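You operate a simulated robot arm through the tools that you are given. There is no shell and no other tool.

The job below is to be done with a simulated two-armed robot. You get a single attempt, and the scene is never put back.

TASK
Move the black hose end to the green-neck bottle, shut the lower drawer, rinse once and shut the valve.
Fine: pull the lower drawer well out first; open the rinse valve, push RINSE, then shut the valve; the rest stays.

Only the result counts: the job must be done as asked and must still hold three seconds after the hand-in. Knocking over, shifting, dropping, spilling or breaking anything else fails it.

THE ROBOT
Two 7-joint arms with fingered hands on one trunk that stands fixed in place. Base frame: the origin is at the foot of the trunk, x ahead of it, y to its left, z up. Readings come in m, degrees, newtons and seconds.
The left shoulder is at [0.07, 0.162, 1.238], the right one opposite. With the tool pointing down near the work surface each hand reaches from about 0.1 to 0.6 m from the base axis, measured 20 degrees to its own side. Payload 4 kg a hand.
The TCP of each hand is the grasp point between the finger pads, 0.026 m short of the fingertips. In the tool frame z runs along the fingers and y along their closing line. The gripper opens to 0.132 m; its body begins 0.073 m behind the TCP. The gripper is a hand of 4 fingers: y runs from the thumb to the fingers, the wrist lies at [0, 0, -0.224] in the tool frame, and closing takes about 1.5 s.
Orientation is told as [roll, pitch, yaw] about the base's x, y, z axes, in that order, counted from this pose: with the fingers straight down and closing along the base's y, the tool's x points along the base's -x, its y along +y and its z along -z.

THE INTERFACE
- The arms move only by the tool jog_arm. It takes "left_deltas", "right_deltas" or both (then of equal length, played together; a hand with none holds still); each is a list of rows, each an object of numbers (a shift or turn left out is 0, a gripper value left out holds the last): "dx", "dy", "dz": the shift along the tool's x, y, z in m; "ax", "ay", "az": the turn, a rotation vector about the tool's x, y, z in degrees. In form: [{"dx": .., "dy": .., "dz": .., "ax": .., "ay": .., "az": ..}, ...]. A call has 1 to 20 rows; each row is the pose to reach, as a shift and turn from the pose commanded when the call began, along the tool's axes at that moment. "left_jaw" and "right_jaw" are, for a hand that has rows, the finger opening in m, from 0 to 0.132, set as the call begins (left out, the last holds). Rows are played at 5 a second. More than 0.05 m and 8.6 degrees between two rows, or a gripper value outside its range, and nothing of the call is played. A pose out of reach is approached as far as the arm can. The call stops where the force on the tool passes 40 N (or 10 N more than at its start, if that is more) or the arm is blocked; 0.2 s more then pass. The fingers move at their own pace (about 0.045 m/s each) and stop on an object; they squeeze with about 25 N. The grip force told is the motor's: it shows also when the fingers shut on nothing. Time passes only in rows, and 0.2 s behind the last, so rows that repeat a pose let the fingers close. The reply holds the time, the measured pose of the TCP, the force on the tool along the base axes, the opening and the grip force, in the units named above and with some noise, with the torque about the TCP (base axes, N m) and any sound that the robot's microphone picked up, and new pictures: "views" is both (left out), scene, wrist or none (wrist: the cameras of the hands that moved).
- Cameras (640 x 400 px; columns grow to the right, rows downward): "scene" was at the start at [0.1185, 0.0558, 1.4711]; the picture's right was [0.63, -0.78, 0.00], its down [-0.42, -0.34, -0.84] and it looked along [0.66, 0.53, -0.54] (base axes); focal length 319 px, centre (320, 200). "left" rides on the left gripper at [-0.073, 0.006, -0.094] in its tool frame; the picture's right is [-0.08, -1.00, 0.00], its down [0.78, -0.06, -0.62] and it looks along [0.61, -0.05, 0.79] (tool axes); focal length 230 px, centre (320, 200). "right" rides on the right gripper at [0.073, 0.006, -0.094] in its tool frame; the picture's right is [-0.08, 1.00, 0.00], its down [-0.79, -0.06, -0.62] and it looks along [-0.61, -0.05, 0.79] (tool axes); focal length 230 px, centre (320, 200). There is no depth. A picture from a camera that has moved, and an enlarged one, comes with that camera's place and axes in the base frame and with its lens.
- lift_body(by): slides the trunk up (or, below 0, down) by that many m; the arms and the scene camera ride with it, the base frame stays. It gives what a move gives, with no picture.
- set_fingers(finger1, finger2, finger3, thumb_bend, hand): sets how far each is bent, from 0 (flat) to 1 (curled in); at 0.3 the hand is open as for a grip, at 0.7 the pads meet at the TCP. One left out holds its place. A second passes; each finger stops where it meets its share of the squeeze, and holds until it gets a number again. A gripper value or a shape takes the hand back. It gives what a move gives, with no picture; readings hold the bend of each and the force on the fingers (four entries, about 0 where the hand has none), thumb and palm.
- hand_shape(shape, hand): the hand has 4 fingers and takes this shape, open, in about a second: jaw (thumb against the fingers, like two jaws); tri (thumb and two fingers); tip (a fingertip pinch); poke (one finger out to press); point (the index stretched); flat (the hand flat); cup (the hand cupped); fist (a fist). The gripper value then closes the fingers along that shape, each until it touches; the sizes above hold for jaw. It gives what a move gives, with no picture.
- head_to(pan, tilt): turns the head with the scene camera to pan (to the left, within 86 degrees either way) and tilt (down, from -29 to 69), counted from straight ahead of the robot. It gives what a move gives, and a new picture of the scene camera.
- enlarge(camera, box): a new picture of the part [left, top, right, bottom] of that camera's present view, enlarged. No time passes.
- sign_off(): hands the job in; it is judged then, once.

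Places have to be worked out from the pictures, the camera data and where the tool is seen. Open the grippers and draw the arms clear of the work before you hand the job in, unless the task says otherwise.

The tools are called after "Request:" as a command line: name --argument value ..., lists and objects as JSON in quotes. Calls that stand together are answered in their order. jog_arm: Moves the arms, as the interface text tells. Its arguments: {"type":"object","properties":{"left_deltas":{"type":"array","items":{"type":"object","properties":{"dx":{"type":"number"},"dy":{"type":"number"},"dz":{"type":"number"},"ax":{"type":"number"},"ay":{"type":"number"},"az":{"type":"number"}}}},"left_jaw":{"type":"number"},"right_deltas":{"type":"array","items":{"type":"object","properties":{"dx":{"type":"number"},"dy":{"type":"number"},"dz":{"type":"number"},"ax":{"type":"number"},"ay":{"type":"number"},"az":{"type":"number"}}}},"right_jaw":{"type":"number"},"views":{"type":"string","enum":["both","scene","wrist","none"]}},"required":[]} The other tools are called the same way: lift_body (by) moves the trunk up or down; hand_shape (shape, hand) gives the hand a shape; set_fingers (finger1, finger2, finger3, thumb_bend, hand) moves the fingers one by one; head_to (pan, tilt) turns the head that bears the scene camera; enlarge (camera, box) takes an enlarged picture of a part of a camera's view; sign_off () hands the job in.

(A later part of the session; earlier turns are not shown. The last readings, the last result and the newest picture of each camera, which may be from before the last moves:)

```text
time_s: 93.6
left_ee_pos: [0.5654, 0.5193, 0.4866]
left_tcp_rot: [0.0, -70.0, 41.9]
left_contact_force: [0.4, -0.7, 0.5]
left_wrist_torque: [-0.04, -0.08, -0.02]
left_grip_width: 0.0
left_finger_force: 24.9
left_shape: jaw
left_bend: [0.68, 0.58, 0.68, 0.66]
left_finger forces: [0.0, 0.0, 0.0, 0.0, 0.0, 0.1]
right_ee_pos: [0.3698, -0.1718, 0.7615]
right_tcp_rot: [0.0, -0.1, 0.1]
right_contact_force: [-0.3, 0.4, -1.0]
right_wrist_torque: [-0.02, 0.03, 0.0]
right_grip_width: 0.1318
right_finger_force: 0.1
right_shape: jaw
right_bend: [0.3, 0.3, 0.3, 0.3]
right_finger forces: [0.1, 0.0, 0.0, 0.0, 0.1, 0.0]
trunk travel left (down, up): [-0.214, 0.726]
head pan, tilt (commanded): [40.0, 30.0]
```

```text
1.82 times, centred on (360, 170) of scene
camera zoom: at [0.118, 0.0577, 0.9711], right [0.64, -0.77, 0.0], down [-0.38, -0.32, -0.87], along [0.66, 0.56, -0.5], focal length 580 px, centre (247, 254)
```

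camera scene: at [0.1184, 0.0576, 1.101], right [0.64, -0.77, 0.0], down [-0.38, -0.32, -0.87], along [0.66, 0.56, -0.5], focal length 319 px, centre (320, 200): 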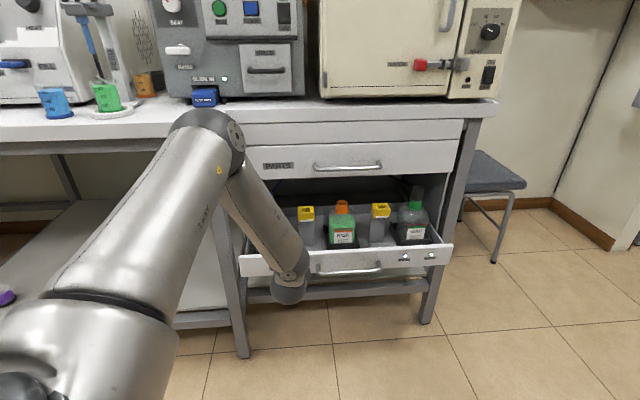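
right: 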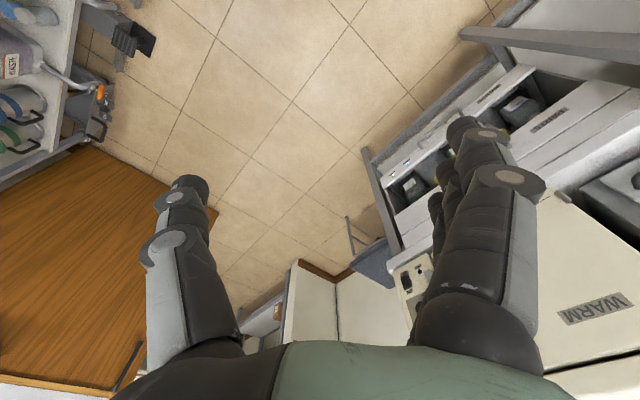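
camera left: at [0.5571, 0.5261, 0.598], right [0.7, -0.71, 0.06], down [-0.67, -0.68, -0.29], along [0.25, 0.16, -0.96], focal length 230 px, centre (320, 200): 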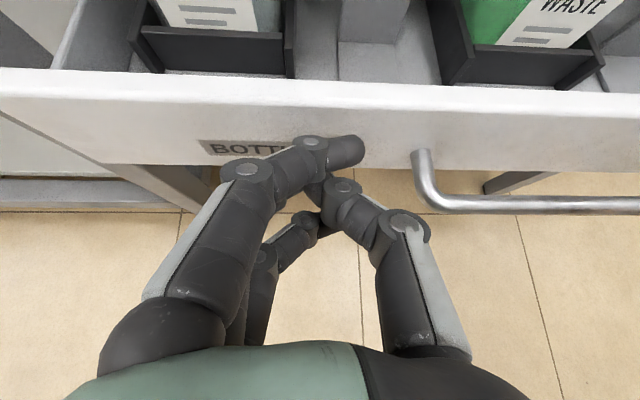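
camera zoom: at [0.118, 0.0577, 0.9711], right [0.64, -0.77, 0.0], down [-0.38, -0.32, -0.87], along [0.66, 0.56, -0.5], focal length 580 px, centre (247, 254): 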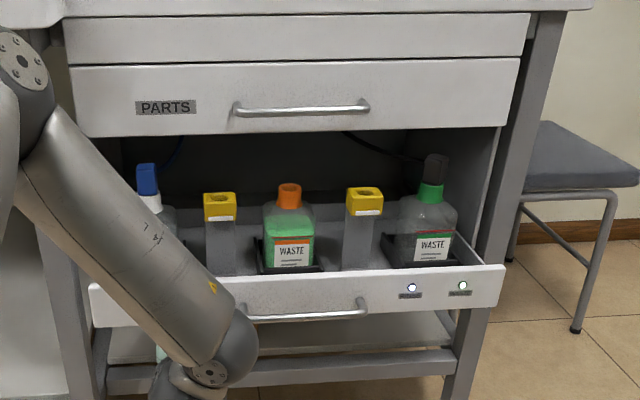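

Everything is still upright and the black hose end is on the green neck. I'll push the drawer the rest of the way, 0.145 m along +n.

Request:
jog_arm --left_deltas '[{"dx": -0.0068, "dy": 0.001, "dz": 0.0188}, {"dx": -0.0137, "dy": 0.0021, "dz": 0.0375}, {"dx": -0.0205, "dy": 0.0031, "dz": 0.0563}, {"dx": -0.0273, "dy": 0.0042, "dz": 0.0751}, {"dx": -0.0342, "dy": 0.0052, "dz": 0.0939}, {"dx": -0.041, "dy": 0.0063, "dz": 0.1126}, {"dx": -0.0461, "dy": 0.0071, "dz": 0.1267}, {"dx": -0.0495, "dy": 0.0076, "dz": 0.1361}]'

```text
time_s: 95.4
left_ee_pos: [0.668, 0.6226, 0.4852]
left_tcp_rot: [0.2, -69.7, 41.7]
left_contact_force: [-15.2, -11.8, 2.0]
left_wrist_torque: [0.0, 0.03, 0.25]
left_grip_width: 0.0001
left_finger_force: 24.9
left_shape: jaw
left_bend: [0.68, 0.61, 0.68, 0.66]
left_finger forces: [0.0, 36.1, 0.0, 0.0, 0.1, 0.0]
right_ee_pos: [0.3686, -0.1738, 0.7611]
right_tcp_rot: [0.1, -0.1, 0.1]
right_contact_force: [-0.8, 0.2, 0.7]
right_wrist_torque: [0.0, 0.0, 0.02]
right_grip_width: 0.1321
right_finger_force: 0.1
right_shape: jaw
right_bend: [0.3, 0.3, 0.3, 0.3]
right_finger forces: [0.0, 0.0, 0.1, 0.0, 0.0, 0.1]
trunk travel left (down, up): [-0.214, 0.726]
head pan, tilt (commanded): [40.0, 30.0]
camera scene: at [0.1169, 0.0567, 0.9712], right [0.64, -0.77, 0.0], down [-0.38, -0.32, -0.87], along [0.66, 0.56, -0.5], focal length 319 px, centre (320, 200)
camera left: at [0.616, 0.5848, 0.5871], right [0.69, -0.72, 0.07], down [-0.59, -0.61, -0.52], along [0.42, 0.32, -0.85], focal length 230 px, centre (320, 200)
```

scene: 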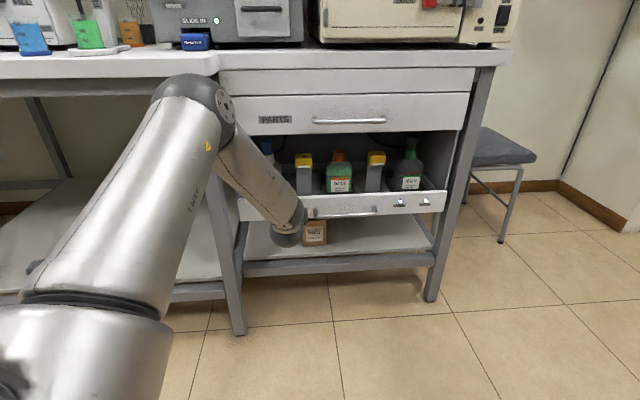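
left: 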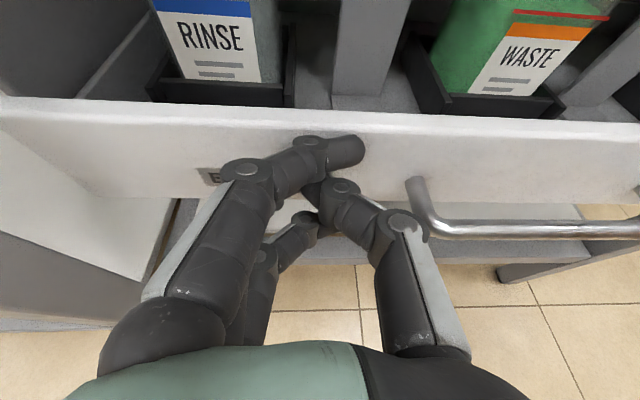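

The push force has risen to ~19 N with the drawer front flush: it seems shut. I'll press 6 mm more to confirm it's at the stop.

Request:
jog_arm --left_deltas '[{"dx": -0.002, "dy": 0.0003, "dz": 0.0056}, {"dx": -0.002, "dy": 0.0003, "dz": 0.0056}]' --views "none"

Request:
enlarge --camera "scene" --box '[210, 80, 490, 270]'

```text
time_s: 95.8
left_ee_pos: [0.6686, 0.6218, 0.4827]
left_tcp_rot: [0.6, -69.2, 41.4]
left_contact_force: [-24.9, -19.8, 7.1]
left_wrist_torque: [-0.03, 0.2, 0.55]
left_grip_width: 0.0
left_finger_force: 25.1
left_shape: jaw
left_bend: [0.68, 0.65, 0.68, 0.67]
left_finger forces: [0.0, 52.8, 0.0, 0.0, 0.0, 0.0]
right_ee_pos: [0.368, -0.1743, 0.7616]
right_tcp_rot: [0.1, -0.1, 0.0]
right_contact_force: [0.0, 0.1, -0.3]
right_wrist_torque: [0.0, 0.02, -0.02]
right_grip_width: 0.132
right_finger_force: 0.0
right_shape: jaw
right_bend: [0.3, 0.3, 0.3, 0.3]
right_finger forces: [0.1, 0.0, 0.1, 0.1, 0.1, 0.0]
trunk travel left (down, up): [-0.214, 0.726]
head pan, tilt (commanded): [40.0, 30.0]
stopped in row 2 (left hand): the force on the tool passed its limit at 45 N (the readings are from after the stop); the commanded pose is now the measured one
```

```text
2.11 times, centred on (350, 175) of scene
camera zoom: at [0.116, 0.0558, 0.9715], right [0.64, -0.77, 0.0], down [-0.38, -0.32, -0.87], along [0.66, 0.56, -0.5], focal length 672 px, centre (257, 253)
```

zoom: 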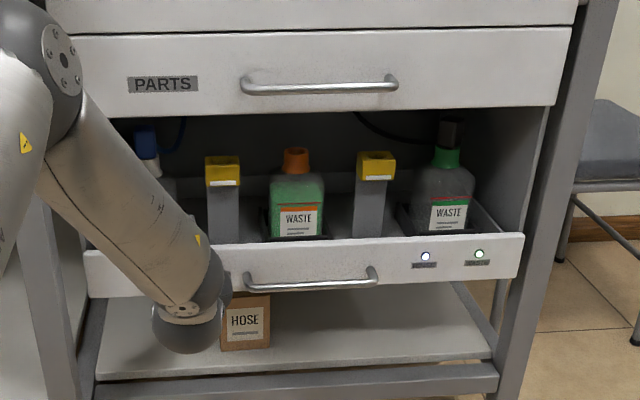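

Stopped at 45 N: the drawer is firmly shut (bar back at d≈0.90), both lights lit. Now I'll withdraw the hand 0.2 m from the drawer, tilting steeper as it comes back.

Request:
jog_arm --left_deltas '[{"dx": 0.0085, "dy": -0.0013, "dz": -0.0235}, {"dx": 0.0205, "dy": -0.0031, "dz": -0.0563, "ay": 4}, {"dx": 0.0342, "dy": -0.0052, "dz": -0.0939, "ay": 8}, {"dx": 0.0478, "dy": -0.0073, "dz": -0.1314, "ay": 13}, {"dx": 0.058, "dy": -0.0089, "dz": -0.1595, "ay": 18}, {"dx": 0.0683, "dy": -0.0105, "dz": -0.1877, "ay": 24}]' --views "scene"

```text
time_s: 97.2
left_ee_pos: [0.5286, 0.4826, 0.4836]
left_tcp_rot: [0.3, -45.4, 41.8]
left_contact_force: [-0.4, 0.6, 0.4]
left_wrist_torque: [0.02, 0.0, -0.01]
left_grip_width: 0.0
left_finger_force: 25.4
left_shape: jaw
left_bend: [0.68, 0.59, 0.68, 0.67]
left_finger forces: [0.1, 0.0, 0.0, 0.0, 0.1, 0.1]
right_ee_pos: [0.3698, -0.1716, 0.7614]
right_tcp_rot: [0.0, 0.1, 0.0]
right_contact_force: [-0.8, 0.1, -0.4]
right_wrist_torque: [-0.04, -0.01, 0.0]
right_grip_width: 0.132
right_finger_force: 0.1
right_shape: jaw
right_bend: [0.3, 0.3, 0.3, 0.3]
right_finger forces: [0.0, 0.0, 0.1, 0.0, 0.0, 0.1]
trunk travel left (down, up): [-0.214, 0.726]
head pan, tilt (commanded): [40.0, 30.0]
camera scene: at [0.1179, 0.0576, 0.971], right [0.64, -0.77, 0.0], down [-0.38, -0.32, -0.87], along [0.66, 0.56, -0.5], focal length 319 px, centre (320, 200)
```

scene: 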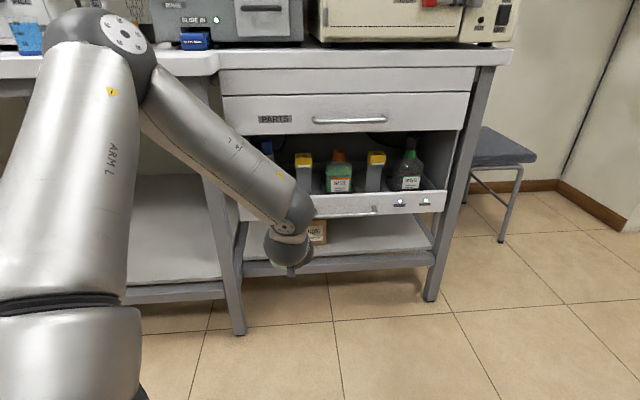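

The drawer stays shut and everything in it is upright. I'll raise the trunk 0.4 m to work at the READY machine and look at the valve and button.

Request:
lift_body --by 0.4

Request:
head_to --pan 52 --tilt 22

Request:
enlarge --camera "scene" --box '[180, 60, 400, 260]'

```text
time_s: 101.0
left_ee_pos: [0.5304, 0.4832, 0.8826]
left_tcp_rot: [0.2, -45.4, 41.7]
left_contact_force: [0.1, 0.8, -0.1]
left_wrist_torque: [-0.06, -0.03, 0.0]
left_grip_width: 0.0
left_finger_force: 25.2
left_shape: jaw
left_bend: [0.68, 0.59, 0.68, 0.67]
left_finger forces: [0.0, 0.0, 0.0, 0.0, 0.1, 0.0]
right_ee_pos: [0.3703, -0.1718, 1.1615]
right_tcp_rot: [0.0, 0.0, 0.0]
right_contact_force: [-0.7, -0.1, -0.6]
right_wrist_torque: [0.03, 0.03, -0.02]
right_grip_width: 0.1318
right_finger_force: 0.0
right_shape: jaw
right_bend: [0.3, 0.3, 0.3, 0.3]
right_finger forces: [0.0, 0.1, 0.1, 0.1, 0.1, 0.1]
trunk travel left (down, up): [-0.614, 0.326]
head pan, tilt (commanded): [40.0, 30.0]
```

```text
time_s: 101.8
left_ee_pos: [0.5308, 0.4827, 0.8833]
left_tcp_rot: [0.2, -45.4, 41.8]
left_contact_force: [0.1, 0.1, 0.6]
left_wrist_torque: [-0.01, 0.01, 0.01]
left_grip_width: 0.0003
left_finger_force: 25.0
left_shape: jaw
left_bend: [0.68, 0.59, 0.68, 0.67]
left_finger forces: [0.0, 0.1, 0.1, 0.0, 0.1, 0.0]
right_ee_pos: [0.3693, -0.1728, 1.1608]
right_tcp_rot: [0.0, -0.1, 0.0]
right_contact_force: [-1.1, -0.3, 0.1]
right_wrist_torque: [-0.01, 0.03, 0.0]
right_grip_width: 0.1319
right_finger_force: 0.1
right_shape: jaw
right_bend: [0.3, 0.3, 0.3, 0.3]
right_finger forces: [0.1, 0.0, 0.0, 0.0, 0.0, 0.0]
trunk travel left (down, up): [-0.614, 0.326]
head pan, tilt (commanded): [52.0, 22.0]
camera scene: at [0.1061, 0.0727, 1.3838], right [0.79, -0.62, 0.0], down [-0.23, -0.3, -0.93], along [0.57, 0.73, -0.38], focal length 319 px, centre (320, 200)
```

scene: 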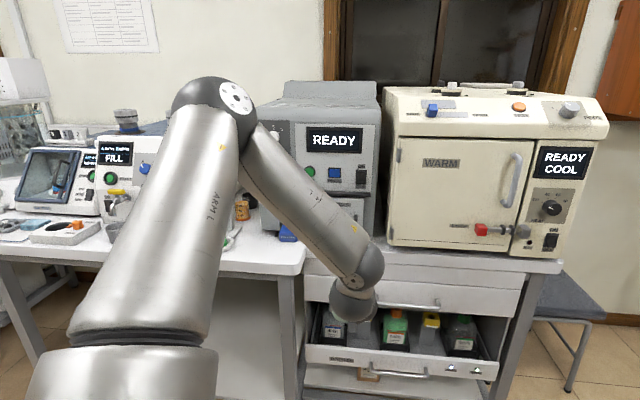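

```text
2.00 times, centred on (290, 160) of scene
camera zoom: at [0.1061, 0.0727, 1.3838], right [0.79, -0.62, 0.0], down [-0.23, -0.3, -0.93], along [0.57, 0.73, -0.38], focal length 639 px, centre (380, 280)
```

zoom: 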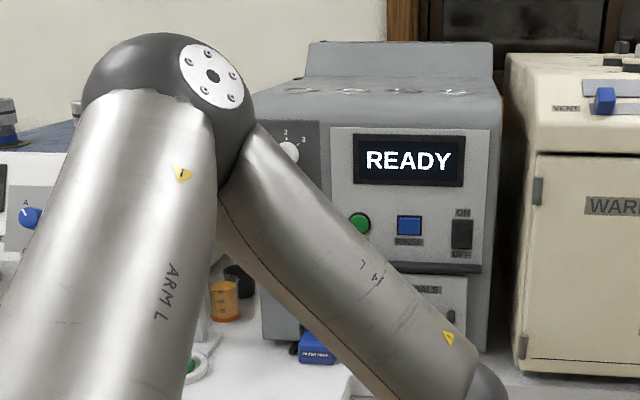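

The arm hides the valve from the head camera, so I'll use the wrist camera. From earlier views: valve lever at s≈−0.212, d≈0.963, z≈1.03; RINSE button at s≈−0.040, d≈1.0, z≈1.115. I'll bring the left hand to a stand-off in front of the valve, thumb up, opening 0.06.

Request:
jog_arm --left_deltas '[{"dx": -0.0134, "dy": 0.021, "dz": -0.0051, "ax": 2.08, "ay": -2.46, "az": -7.38}, {"dx": -0.0268, "dy": 0.0421, "dz": -0.0102, "ax": 4.15, "ay": -4.92, "az": -14.75}, {"dx": -0.0401, "dy": 0.0631, "dz": -0.0152, "ax": 6.23, "ay": -7.38, "az": -22.13}, {"dx": -0.0535, "dy": 0.0841, "dz": -0.0203, "ax": 8.3, "ay": -9.83, "az": -29.5}, {"dx": -0.0669, "dy": 0.1052, "dz": -0.0254, "ax": 10.38, "ay": -12.29, "az": -36.88}, {"dx": -0.0803, "dy": 0.1262, "dz": -0.0305, "ax": 12.45, "ay": -14.75, "az": -44.25}, {"dx": -0.0936, "dy": 0.1472, "dz": -0.0355, "ax": 14.53, "ay": -17.21, "az": -51.63}, {"dx": -0.107, "dy": 0.1683, "dz": -0.0406, "ax": 16.6, "ay": -19.67, "az": -59.0}, {"dx": -0.1204, "dy": 0.1893, "dz": -0.0457, "ax": 18.68, "ay": -22.13, "az": -66.38}, {"dx": -0.1338, "dy": 0.2103, "dz": -0.0508, "ax": 20.75, "ay": -24.58, "az": -73.75}, {"dx": -0.1471, "dy": 0.2314, "dz": -0.0558, "ax": 22.83, "ay": -27.04, "az": -81.13}, {"dx": -0.1605, "dy": 0.2524, "dz": -0.0609, "ax": 24.9, "ay": -29.5, "az": -88.5}]' --left_jaw 0.06

```text
time_s: 104.3
left_ee_pos: [0.4128, 0.7176, 1.0418]
left_tcp_rot: [-79.9, 0.1, 135.1]
left_contact_force: [-0.1, 1.0, -0.8]
left_wrist_torque: [0.02, -0.03, 0.0]
left_grip_width: 0.0599
left_finger_force: 0.1
left_shape: jaw
left_bend: [0.73, 0.73, 0.73, 0.7]
left_finger forces: [0.0, 0.0, 0.0, 0.0, 0.0, 0.0]
right_ee_pos: [0.3703, -0.1722, 1.162]
right_tcp_rot: [0.0, 0.1, 0.1]
right_contact_force: [-0.2, 0.4, -0.6]
right_wrist_torque: [-0.02, -0.01, -0.01]
right_grip_width: 0.1319
right_finger_force: 0.0
right_shape: jaw
right_bend: [0.3, 0.3, 0.3, 0.3]
right_finger forces: [0.0, 0.0, 0.1, 0.0, 0.1, 0.0]
trunk travel left (down, up): [-0.614, 0.326]
head pan, tilt (commanded): [52.0, 22.0]
camera scene: at [0.1057, 0.073, 1.3838], right [0.79, -0.62, 0.0], down [-0.23, -0.3, -0.93], along [0.57, 0.73, -0.37], focal length 319 px, centre (320, 200)
camera left: at [0.2959, 0.7034, 1.0531], right [0.07, 0.18, 0.98], down [0.14, -0.98, 0.17], along [0.99, 0.12, -0.09], focal length 230 px, centre (320, 200)
```

scene: 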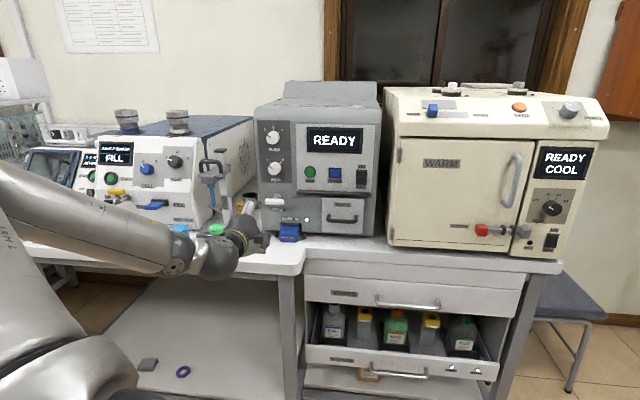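
left: 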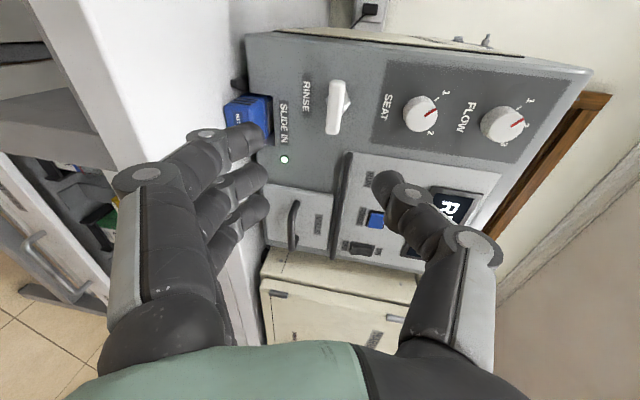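

Reached cleanly. The wrist camera shows the valve, and the scene camera now sees the machine too; I'll zoom both.

Request:
enlarge --camera "left" --box '[230, 30, 500, 270]'

Request:
enlarge --camera "scene" --box '[245, 100, 385, 245]'

```text
1.67 times, centred on (365, 150) of left
camera zoom: at [0.2959, 0.7034, 1.0531], right [0.07, 0.18, 0.98], down [0.14, -0.98, 0.17], along [0.99, 0.12, -0.09], focal length 384 px, centre (245, 283)
```

zoom: 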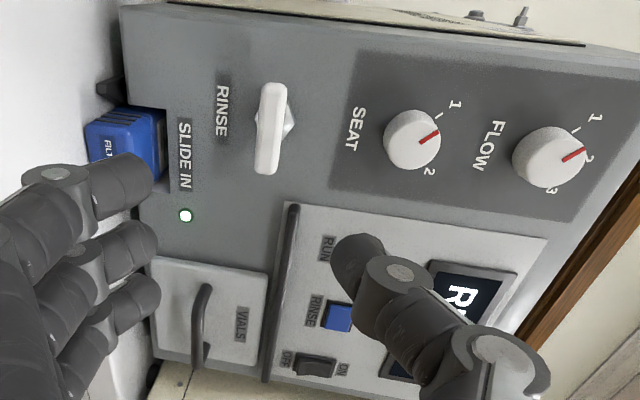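

```text
2.76 times, centred on (315, 172) of scene
camera zoom: at [0.1057, 0.073, 1.3838], right [0.79, -0.62, 0.0], down [-0.23, -0.3, -0.93], along [0.57, 0.73, -0.37], focal length 881 px, centre (334, 276)
```

zoom: 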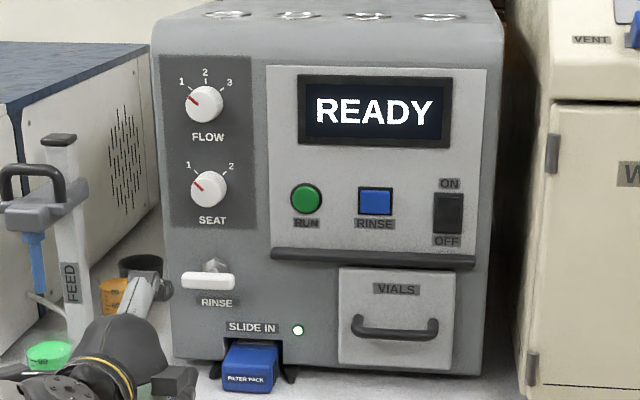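

The valve lever is a ~58 mm white bar, ~17 mm thick, centred on its stem at about s=−0.214, d=0.962, z=1.031. I'll level the tool (tilt 0) and advance to 6 cm short of it.

Request:
jog_arm --left_deltas '[{"dx": 0.0004, "dy": -0.0017, "dz": 0.0251, "ax": 2.5}, {"dx": 0.0008, "dy": -0.0033, "dz": 0.0502, "ax": 5}, {"dx": 0.0011, "dy": -0.005, "dz": 0.0753, "ax": 7.5}, {"dx": 0.0015, "dy": -0.0066, "dz": 0.1004, "ax": 10}]'

Request:
enlarge --camera "left" --box '[200, 60, 440, 260]'

```text
time_s: 105.3
left_ee_pos: [0.4878, 0.7867, 1.028]
left_tcp_rot: [-89.8, -0.2, 135.0]
left_contact_force: [0.6, 0.4, 0.0]
left_wrist_torque: [0.02, 0.02, -0.01]
left_grip_width: 0.0598
left_finger_force: 0.0
left_shape: jaw
left_bend: [0.73, 0.73, 0.73, 0.7]
left_finger forces: [0.1, 0.0, 0.1, 0.0, 0.0, 0.0]
right_ee_pos: [0.3705, -0.1705, 1.1617]
right_tcp_rot: [0.0, 0.1, 0.0]
right_contact_force: [-0.2, 0.4, -0.1]
right_wrist_torque: [0.02, 0.05, -0.01]
right_grip_width: 0.1318
right_finger_force: 0.1
right_shape: jaw
right_bend: [0.3, 0.3, 0.3, 0.3]
right_finger forces: [0.0, 0.0, 0.0, 0.0, 0.1, 0.0]
trunk travel left (down, up): [-0.614, 0.326]
head pan, tilt (commanded): [52.0, 22.0]
camera scene: at [0.1071, 0.0742, 1.3837], right [0.79, -0.62, 0.0], down [-0.23, -0.3, -0.93], along [0.57, 0.73, -0.38], focal length 319 px, centre (320, 200)
camera left: at [0.3692, 0.7715, 1.0236], right [-0.05, 0.05, 1.0], down [0.12, -0.99, 0.06], along [0.99, 0.12, 0.05], focal length 230 px, centre (320, 200)
```

scene: 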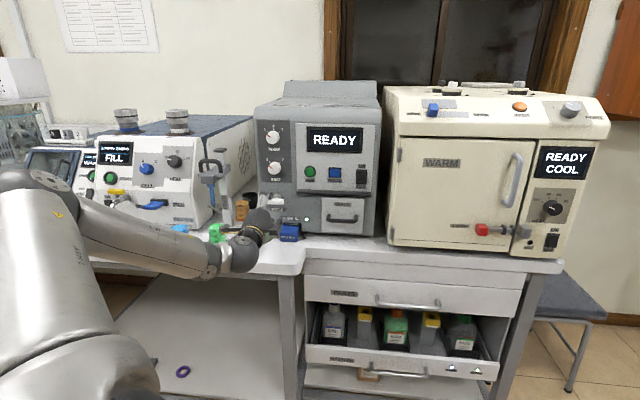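
left: 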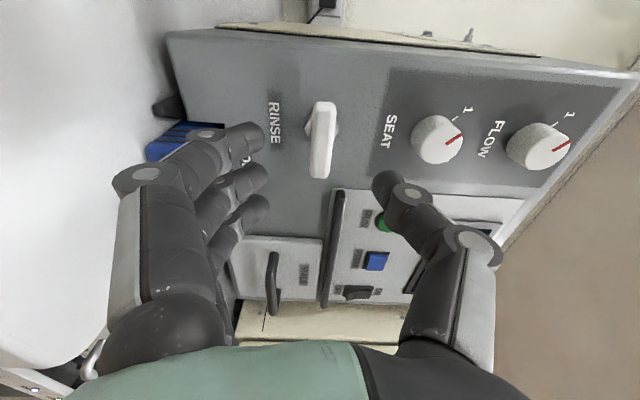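

```text
2.00 times, centred on (320, 160) of left
camera zoom: at [0.3692, 0.7715, 1.0236], right [-0.05, 0.05, 1.0], down [0.12, -0.99, 0.06], along [0.99, 0.12, 0.05], focal length 460 px, centre (320, 280)
```

zoom: 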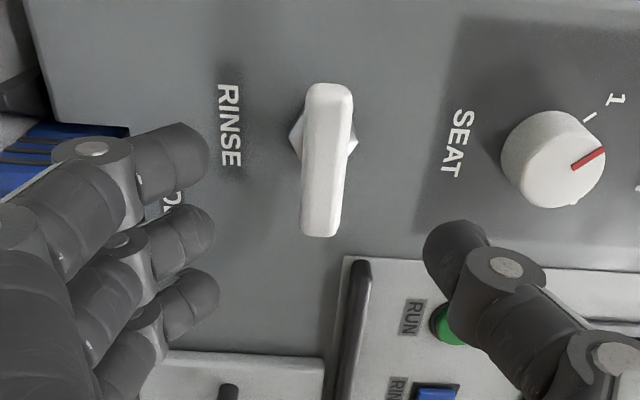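

Alignment is good: lever z≈1.031, s≈−0.214. I'll advance 4.5 cm with small corrections so the pads bracket the bar.

Request:
jog_arm --left_deltas '[{"dx": -0.0009, "dy": -0.001, "dz": 0.015}, {"dx": -0.0017, "dy": -0.002, "dz": 0.03}, {"dx": -0.0026, "dy": -0.003, "dz": 0.0448}]' --views "wrist"

```text
time_s: 106.2
left_ee_pos: [0.5147, 0.8193, 1.0324]
left_tcp_rot: [-89.9, -0.1, 135.2]
left_contact_force: [-0.1, 0.0, -0.2]
left_wrist_torque: [-0.02, -0.01, 0.0]
left_grip_width: 0.06
left_finger_force: 0.1
left_shape: jaw
left_bend: [0.73, 0.73, 0.73, 0.7]
left_finger forces: [0.1, 0.0, 0.0, 0.1, 0.0, 0.0]
right_ee_pos: [0.3695, -0.1716, 1.1612]
right_tcp_rot: [0.0, 0.0, 0.0]
right_contact_force: [-0.2, 0.2, -0.1]
right_wrist_torque: [0.02, 0.01, -0.01]
right_grip_width: 0.132
right_finger_force: 0.1
right_shape: jaw
right_bend: [0.3, 0.3, 0.3, 0.3]
right_finger forces: [0.0, 0.0, 0.1, 0.0, 0.0, 0.1]
trunk travel left (down, up): [-0.614, 0.326]
head pan, tilt (commanded): [52.0, 22.0]
camera left: at [0.3969, 0.8053, 1.0264], right [-0.05, 0.05, 1.0], down [0.12, -0.99, 0.06], along [0.99, 0.12, 0.05], focal length 230 px, centre (320, 200)
```

left: 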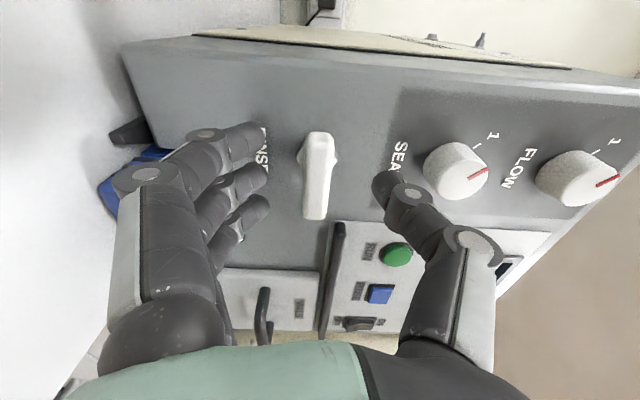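

The bar is between the pads, about 19 mm ahead of the TCP. I'll advance 5 mm more and close on it.

Request:
jog_arm --left_deltas '[{"dz": 0.005}]' --views "none"

Request:
jog_arm --left_deltas '[{}, {}, {}, {}, {}, {}]' --left_jaw 0.0 --views "wrist"

```text
time_s: 106.5
left_ee_pos: [0.5195, 0.8225, 1.0323]
left_tcp_rot: [-90.0, -0.2, 135.1]
left_contact_force: [-0.3, 0.3, 0.6]
left_wrist_torque: [0.0, -0.02, -0.03]
left_grip_width: 0.0596
left_finger_force: 0.1
left_shape: jaw
left_bend: [0.73, 0.73, 0.73, 0.7]
left_finger forces: [0.0, 0.0, 0.1, 0.0, 0.0, 0.1]
right_ee_pos: [0.3688, -0.1715, 1.1619]
right_tcp_rot: [0.0, 0.0, 0.0]
right_contact_force: [-0.5, -0.3, 0.6]
right_wrist_torque: [-0.05, -0.01, 0.04]
right_grip_width: 0.1316
right_finger_force: 0.0
right_shape: jaw
right_bend: [0.3, 0.3, 0.3, 0.3]
right_finger forces: [0.0, 0.1, 0.1, 0.0, 0.1, 0.0]
trunk travel left (down, up): [-0.614, 0.326]
head pan, tilt (commanded): [52.0, 22.0]
```

```text
time_s: 108.0
left_ee_pos: [0.52, 0.8238, 1.0315]
left_tcp_rot: [-89.8, 0.0, 135.0]
left_contact_force: [1.1, -0.2, -3.3]
left_wrist_torque: [-0.07, 0.06, 0.0]
left_grip_width: 0.0112
left_finger_force: 24.9
left_shape: jaw
left_bend: [0.72, 0.72, 0.72, 0.7]
left_finger forces: [7.9, 7.9, 7.8, 0.1, 21.3, 0.1]
right_ee_pos: [0.3704, -0.1716, 1.1604]
right_tcp_rot: [0.0, 0.0, 0.1]
right_contact_force: [-1.3, 0.0, 0.2]
right_wrist_torque: [-0.03, 0.0, 0.01]
right_grip_width: 0.1318
right_finger_force: 0.1
right_shape: jaw
right_bend: [0.3, 0.3, 0.3, 0.3]
right_finger forces: [0.1, 0.0, 0.0, 0.0, 0.0, 0.0]
trunk travel left (down, up): [-0.614, 0.326]
head pan, tilt (commanded): [52.0, 22.0]
camera left: at [0.4009, 0.8087, 1.0267], right [-0.05, 0.05, 1.0], down [0.12, -0.99, 0.06], along [0.99, 0.12, 0.05], focal length 230 px, centre (320, 200)
```

left: 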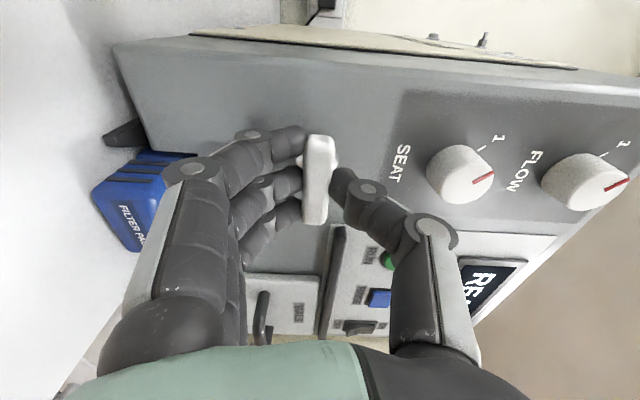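

Firm grip on the bar (3×8 N, thumb 21 N). I'll test rolling clockwise 16° and watch the torque.

Request:
jog_arm --left_deltas '[{"az": 5}, {"az": 10}, {"az": 16}]' --views "wrist"

```text
time_s: 108.8
left_ee_pos: [0.5197, 0.8233, 1.031]
left_tcp_rot: [-90.0, -16.3, 135.1]
left_contact_force: [2.3, -2.6, -2.1]
left_wrist_torque: [-0.59, -0.42, -0.01]
left_grip_width: 0.0116
left_finger_force: 25.1
left_shape: jaw
left_bend: [0.71, 0.72, 0.73, 0.7]
left_finger forces: [13.3, 11.7, 4.7, 0.0, 29.3, 0.1]
right_ee_pos: [0.3703, -0.1726, 1.1604]
right_tcp_rot: [0.1, 0.0, 0.0]
right_contact_force: [-0.2, 0.6, -0.3]
right_wrist_torque: [0.0, 0.0, 0.03]
right_grip_width: 0.132
right_finger_force: 0.1
right_shape: jaw
right_bend: [0.3, 0.3, 0.3, 0.3]
right_finger forces: [0.0, 0.0, 0.1, 0.1, 0.0, 0.0]
trunk travel left (down, up): [-0.614, 0.326]
head pan, tilt (commanded): [52.0, 22.0]
camera left: at [0.4016, 0.8079, 1.047], right [0.14, -0.14, 0.98], down [0.11, -0.98, -0.16], along [0.98, 0.13, -0.13], focal length 230 px, centre (320, 200)
```

left: 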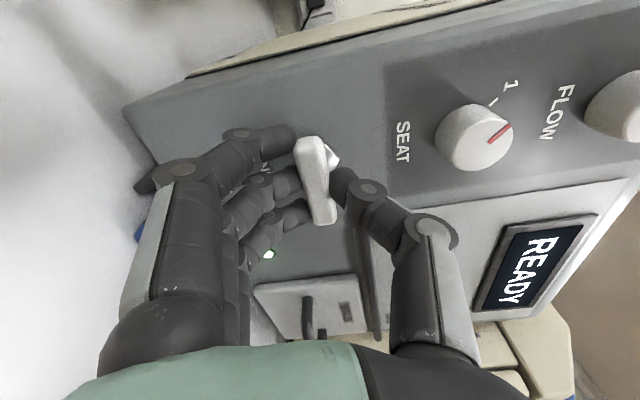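

The torque rose to 0.7 N·m and the lever appears to stay put relative to the panel, so clockwise seems to be the stop. I'll roll back and try counter-clockwise.

Request:
jog_arm --left_deltas '[{"az": -8}, {"az": -16}, {"az": -22}, {"az": -28}, {"az": -34}]' --views "wrist"

```text
time_s: 110.0
left_ee_pos: [0.5181, 0.8244, 1.0301]
left_tcp_rot: [-90.0, 18.0, 135.1]
left_contact_force: [2.5, -0.8, -2.7]
left_wrist_torque: [-0.03, 0.09, -0.08]
left_grip_width: 0.0111
left_finger_force: 25.3
left_shape: jaw
left_bend: [0.71, 0.72, 0.73, 0.7]
left_finger forces: [8.2, 8.0, 8.3, 0.0, 21.5, 0.0]
right_ee_pos: [0.3708, -0.1711, 1.1596]
right_tcp_rot: [0.0, -0.1, 0.0]
right_contact_force: [1.0, 0.0, 0.0]
right_wrist_torque: [0.03, 0.01, 0.02]
right_grip_width: 0.1319
right_finger_force: 0.0
right_shape: jaw
right_bend: [0.3, 0.3, 0.3, 0.3]
right_finger forces: [0.0, 0.0, 0.0, 0.0, 0.1, 0.0]
trunk travel left (down, up): [-0.614, 0.326]
head pan, tilt (commanded): [52.0, 22.0]
camera left: at [0.4037, 0.8057, 1.0032], right [-0.27, 0.27, 0.92], down [0.08, -0.95, 0.3], along [0.96, 0.16, 0.23], focal length 230 px, centre (320, 200)
```

left: 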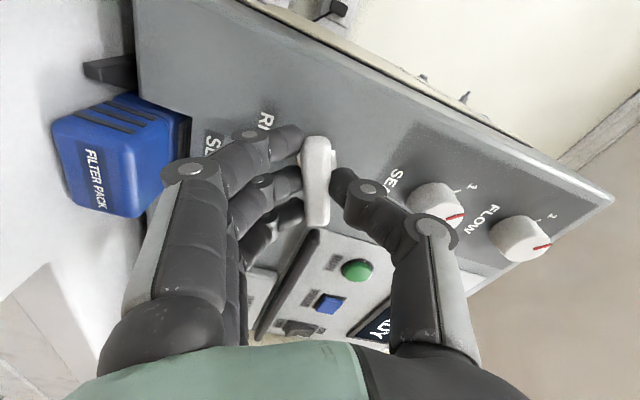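

Counter-clockwise it turns freely: the lever followed 18° with almost no torque. Continuing 40° more.

Request:
jog_arm --left_deltas '[{"az": -8}, {"az": -16}, {"az": -24}, {"az": -32}, {"az": -40}]' --views "wrist"

```text
time_s: 111.2
left_ee_pos: [0.5175, 0.8238, 1.0302]
left_tcp_rot: [-89.6, 58.0, 135.4]
left_contact_force: [0.2, -0.8, -9.9]
left_wrist_torque: [-0.09, 0.11, -0.08]
left_grip_width: 0.0113
left_finger_force: 24.6
left_shape: jaw
left_bend: [0.71, 0.72, 0.73, 0.7]
left_finger forces: [8.8, 8.9, 8.3, 0.0, 21.3, 0.0]
right_ee_pos: [0.3709, -0.1702, 1.1607]
right_tcp_rot: [0.0, 0.0, 0.0]
right_contact_force: [0.4, -0.1, -0.7]
right_wrist_torque: [-0.04, -0.03, -0.01]
right_grip_width: 0.1319
right_finger_force: 0.0
right_shape: jaw
right_bend: [0.3, 0.3, 0.3, 0.3]
right_finger forces: [0.0, 0.1, 0.0, 0.1, 0.1, 0.0]
trunk travel left (down, up): [-0.614, 0.326]
head pan, tilt (commanded): [52.0, 22.0]
camera left: at [0.4276, 0.7817, 0.9651], right [-0.63, 0.63, 0.46], down [-0.18, -0.69, 0.7], along [0.76, 0.36, 0.54], focal length 230 px, centre (320, 200)
```

left: 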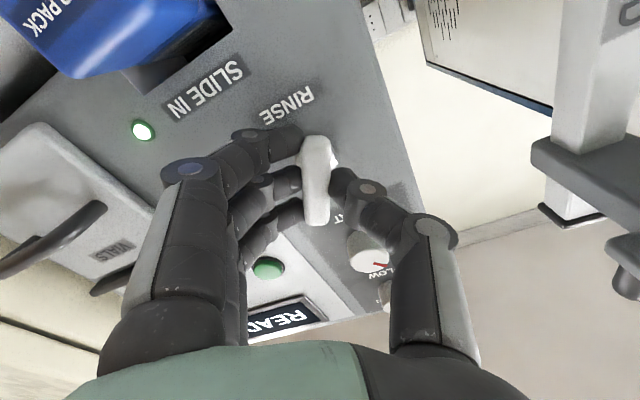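

Lever now at about 58° and following. Continuing 32° to vertical, easing slightly.

Request:
jog_arm --left_deltas '[{"az": -8}, {"az": -16}, {"az": -24}, {"az": -32}]'

```text
time_s: 112.2
left_ee_pos: [0.5197, 0.8242, 1.0288]
left_tcp_rot: [-9.5, 89.8, -144.6]
left_contact_force: [-3.6, -6.4, -17.0]
left_wrist_torque: [0.02, 0.32, -0.1]
left_grip_width: 0.0114
left_finger_force: 24.9
left_shape: jaw
left_bend: [0.72, 0.72, 0.73, 0.7]
left_finger forces: [7.3, 8.5, 10.4, 0.0, 24.0, 0.0]
right_ee_pos: [0.371, -0.1707, 1.1617]
right_tcp_rot: [-0.1, 0.1, 0.0]
right_contact_force: [-0.4, -0.6, -0.2]
right_wrist_torque: [0.02, -0.03, 0.02]
right_grip_width: 0.1319
right_finger_force: 0.0
right_shape: jaw
right_bend: [0.3, 0.3, 0.3, 0.3]
right_finger forces: [0.0, 0.0, 0.1, 0.1, 0.0, 0.0]
trunk travel left (down, up): [-0.614, 0.326]
head pan, tilt (commanded): [52.0, 22.0]
camera scene: at [0.1073, 0.0744, 1.3835], right [0.79, -0.62, 0.0], down [-0.23, -0.3, -0.93], along [0.57, 0.73, -0.38], focal length 319 px, centre (320, 200)
camera left: at [0.4561, 0.7537, 0.9567], right [-0.71, 0.7, -0.08], down [-0.47, -0.39, 0.79], along [0.53, 0.59, 0.61], focal length 230 px, centre (320, 200)
```

scene: 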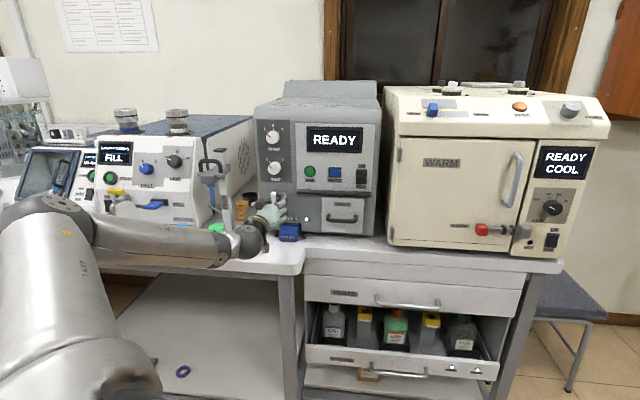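
left: 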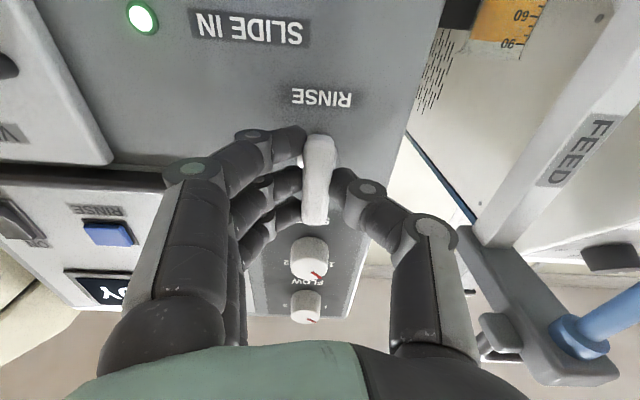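

The lever is now vertical (about 90°, torque rising at its stop): valve open. I'll open the fingers and retreat 9 cm straight back.

Request:
jog_arm --left_deltas '[{}, {}, {}, {}, {}]' --left_jaw 0.06 --views "none"

Request:
jog_arm --left_deltas '[{"dz": -0.02}, {"dz": -0.045}, {"dz": -0.07}, {"dz": -0.09}]'

Request:
enlarge --camera "scene" --box '[230, 100, 390, 250]'

```text
time_s: 113.3
left_ee_pos: [0.5196, 0.8235, 1.0328]
left_tcp_rot: [-87.8, 89.9, 137.5]
left_contact_force: [0.0, 0.1, 0.9]
left_wrist_torque: [-0.02, -0.03, -0.01]
left_grip_width: 0.0595
left_finger_force: 0.1
left_shape: jaw
left_bend: [0.73, 0.73, 0.73, 0.7]
left_finger forces: [0.1, 0.1, 0.0, 0.0, 0.0, 0.1]
right_ee_pos: [0.3693, -0.1715, 1.1613]
right_tcp_rot: [0.0, 0.1, 0.0]
right_contact_force: [0.2, 0.3, 0.2]
right_wrist_torque: [0.02, -0.04, -0.01]
right_grip_width: 0.1317
right_finger_force: 0.1
right_shape: jaw
right_bend: [0.3, 0.3, 0.3, 0.3]
right_finger forces: [0.0, 0.0, 0.1, 0.0, 0.1, 0.0]
trunk travel left (down, up): [-0.614, 0.326]
head pan, tilt (commanded): [52.0, 22.0]
```

```text
time_s: 114.3
left_ee_pos: [0.4546, 0.7602, 1.0331]
left_tcp_rot: [-92.2, 89.8, 132.9]
left_contact_force: [0.9, -0.5, 0.3]
left_wrist_torque: [0.01, -0.01, -0.01]
left_grip_width: 0.0593
left_finger_force: 0.0
left_shape: jaw
left_bend: [0.73, 0.73, 0.73, 0.7]
left_finger forces: [0.0, 0.0, 0.0, 0.0, 0.0, 0.1]
right_ee_pos: [0.3689, -0.1712, 1.1607]
right_tcp_rot: [0.0, -0.1, 0.1]
right_contact_force: [0.5, -0.4, 0.1]
right_wrist_torque: [0.02, 0.03, 0.0]
right_grip_width: 0.1319
right_finger_force: 0.1
right_shape: jaw
right_bend: [0.3, 0.3, 0.3, 0.3]
right_finger forces: [0.0, 0.0, 0.0, 0.0, 0.1, 0.0]
trunk travel left (down, up): [-0.614, 0.326]
head pan, tilt (commanded): [52.0, 22.0]
camera scene: at [0.1056, 0.0723, 1.3839], right [0.79, -0.62, 0.0], down [-0.23, -0.29, -0.93], along [0.57, 0.73, -0.37], focal length 319 px, centre (320, 200)
camera left: at [0.3905, 0.6898, 0.9603], right [-0.71, 0.7, -0.08], down [-0.48, -0.39, 0.78], along [0.52, 0.59, 0.61], focal length 230 px, centre (320, 200)
```

scene: 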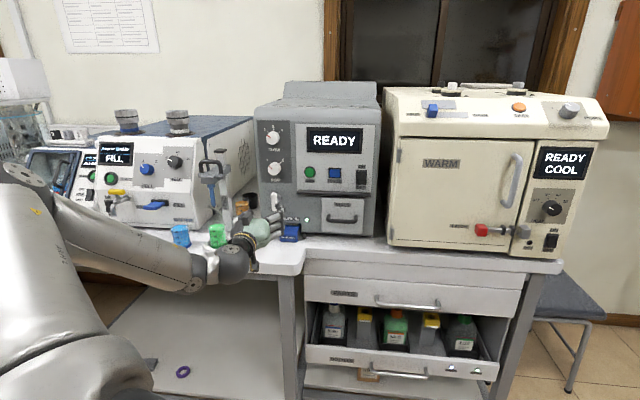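
left: 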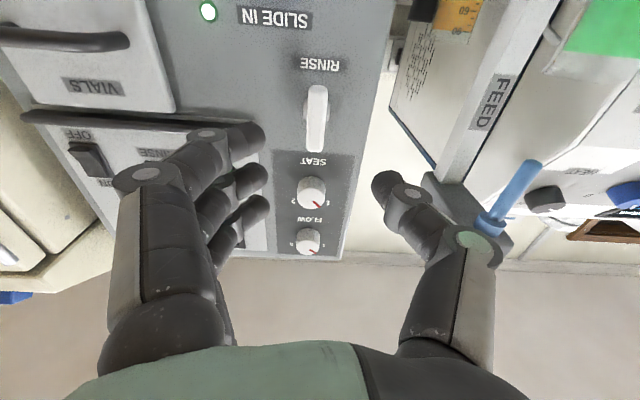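

```text
2.67 times, centred on (310, 175) of scene
camera zoom: at [0.1056, 0.0723, 1.3839], right [0.79, -0.62, 0.0], down [-0.23, -0.29, -0.93], along [0.57, 0.73, -0.37], focal length 852 px, centre (347, 267)
```

zoom: 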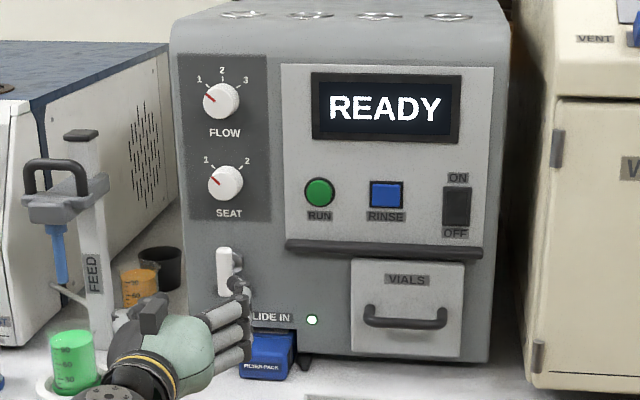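

The valve lever is now vertical (open). Next the RINSE button at about (0.676, 0.734, 1.115). I'll switch to the poke shape and look at where the pressing finger is.

Request:
hand_shape --shape "poke" --hand "left"

Request:
enlarge --camera "left" --box '[0, 0, 640, 400]'

Request:
enlarge --camera "scene" --box '[200, 170, 320, 290]'

```text
time_s: 115.2
left_ee_pos: [0.4538, 0.76, 1.0334]
left_tcp_rot: [-89.4, 89.9, 135.9]
left_contact_force: [-0.5, 0.0, -0.4]
left_wrist_torque: [-0.01, -0.01, 0.03]
left_grip_width: 0.0002
left_finger_force: 0.1
left_shape: poke
left_bend: [1.0, 1.0, 1.0, 0.46]
left_finger forces: [0.0, 0.1, 0.0, 0.1, 0.1, 0.0]
right_ee_pos: [0.369, -0.1713, 1.1622]
right_tcp_rot: [0.0, 0.0, -0.1]
right_contact_force: [0.3, 0.9, -0.9]
right_wrist_torque: [0.02, 0.01, 0.05]
right_grip_width: 0.1319
right_finger_force: 0.0
right_shape: jaw
right_bend: [0.3, 0.3, 0.3, 0.3]
right_finger forces: [0.1, 0.1, 0.0, 0.1, 0.0, 0.0]
trunk travel left (down, up): [-0.614, 0.326]
head pan, tilt (commanded): [52.0, 22.0]
```

```text
1.00 times, centred on (320, 200) of left (not enlarged: the box is as wide or as high as the picture)
camera zoom: at [0.3911, 0.6904, 0.96], right [-0.71, 0.7, -0.08], down [-0.48, -0.39, 0.79], along [0.52, 0.59, 0.61], focal length 230 px, centre (320, 200)
```

zoom: 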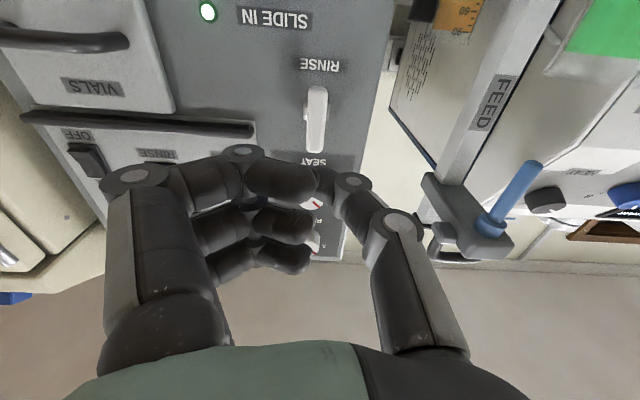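

```text
3.33 times, centred on (260, 230) of scene
camera zoom: at [0.1059, 0.0728, 1.3838], right [0.79, -0.62, 0.0], down [-0.23, -0.3, -0.93], along [0.57, 0.73, -0.37], focal length 1064 px, centre (520, 100)
```

zoom: 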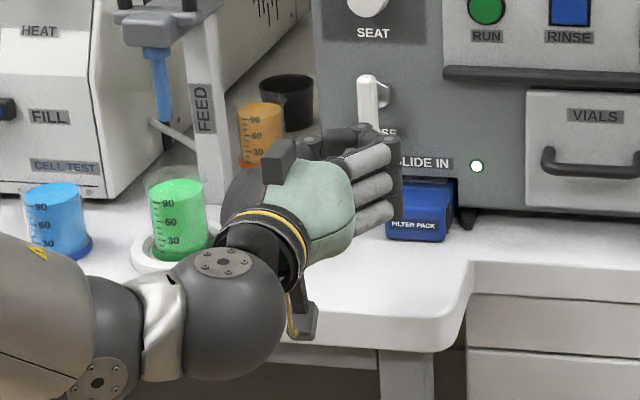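

In "poke" the thumb is the pressing digit near the TCP. I'd rather check the "point" shape (index stretched), which should protrude more.

Request:
hand_shape --shape "point" --hand "left"

Request:
enlarge --camera "left" --box '[0, 0, 640, 400]'

Request:
enlarge --camera "scene" --box '[200, 170, 320, 290]'

```text
time_s: 116.2
left_ee_pos: [0.4541, 0.7614, 1.0336]
left_tcp_rot: [-86.4, 89.9, 138.7]
left_contact_force: [-0.3, 0.2, -0.5]
left_wrist_torque: [0.0, 0.02, -0.01]
left_grip_width: 0.1261
left_finger_force: 0.0
left_shape: point
left_bend: [0.28, 1.0, 1.0, 0.54]
left_finger forces: [0.1, 0.0, 0.0, 0.1, 0.0, 0.0]
right_ee_pos: [0.3689, -0.1718, 1.1608]
right_tcp_rot: [0.1, 0.0, -0.1]
right_contact_force: [-0.4, -0.2, 0.4]
right_wrist_torque: [0.0, 0.01, -0.03]
right_grip_width: 0.132
right_finger_force: 0.0
right_shape: jaw
right_bend: [0.3, 0.3, 0.3, 0.3]
right_finger forces: [0.1, 0.0, 0.0, 0.0, 0.1, 0.0]
trunk travel left (down, up): [-0.614, 0.326]
head pan, tilt (commanded): [52.0, 22.0]
```

```text
1.00 times, centred on (320, 200) of left (not enlarged: the box is as wide or as high as the picture)
camera zoom: at [0.3911, 0.6904, 0.96], right [-0.71, 0.7, -0.08], down [-0.48, -0.39, 0.79], along [0.52, 0.59, 0.61], focal length 230 px, centre (320, 200)
```

zoom: 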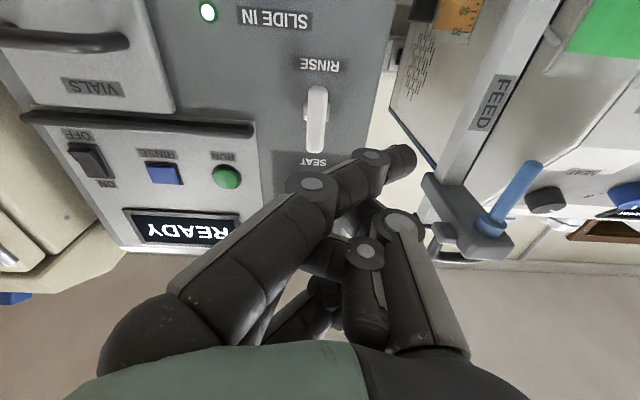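

```text
3.33 times, centred on (260, 230) of scene
camera zoom: at [0.106, 0.0728, 1.3838], right [0.79, -0.62, 0.0], down [-0.23, -0.3, -0.93], along [0.57, 0.73, -0.37], focal length 1064 px, centre (520, 100)
```

zoom: 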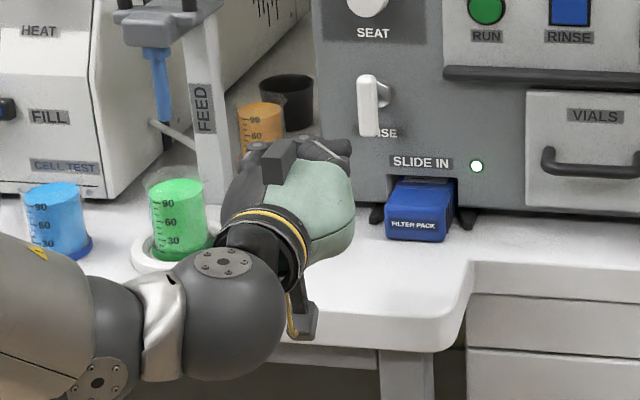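

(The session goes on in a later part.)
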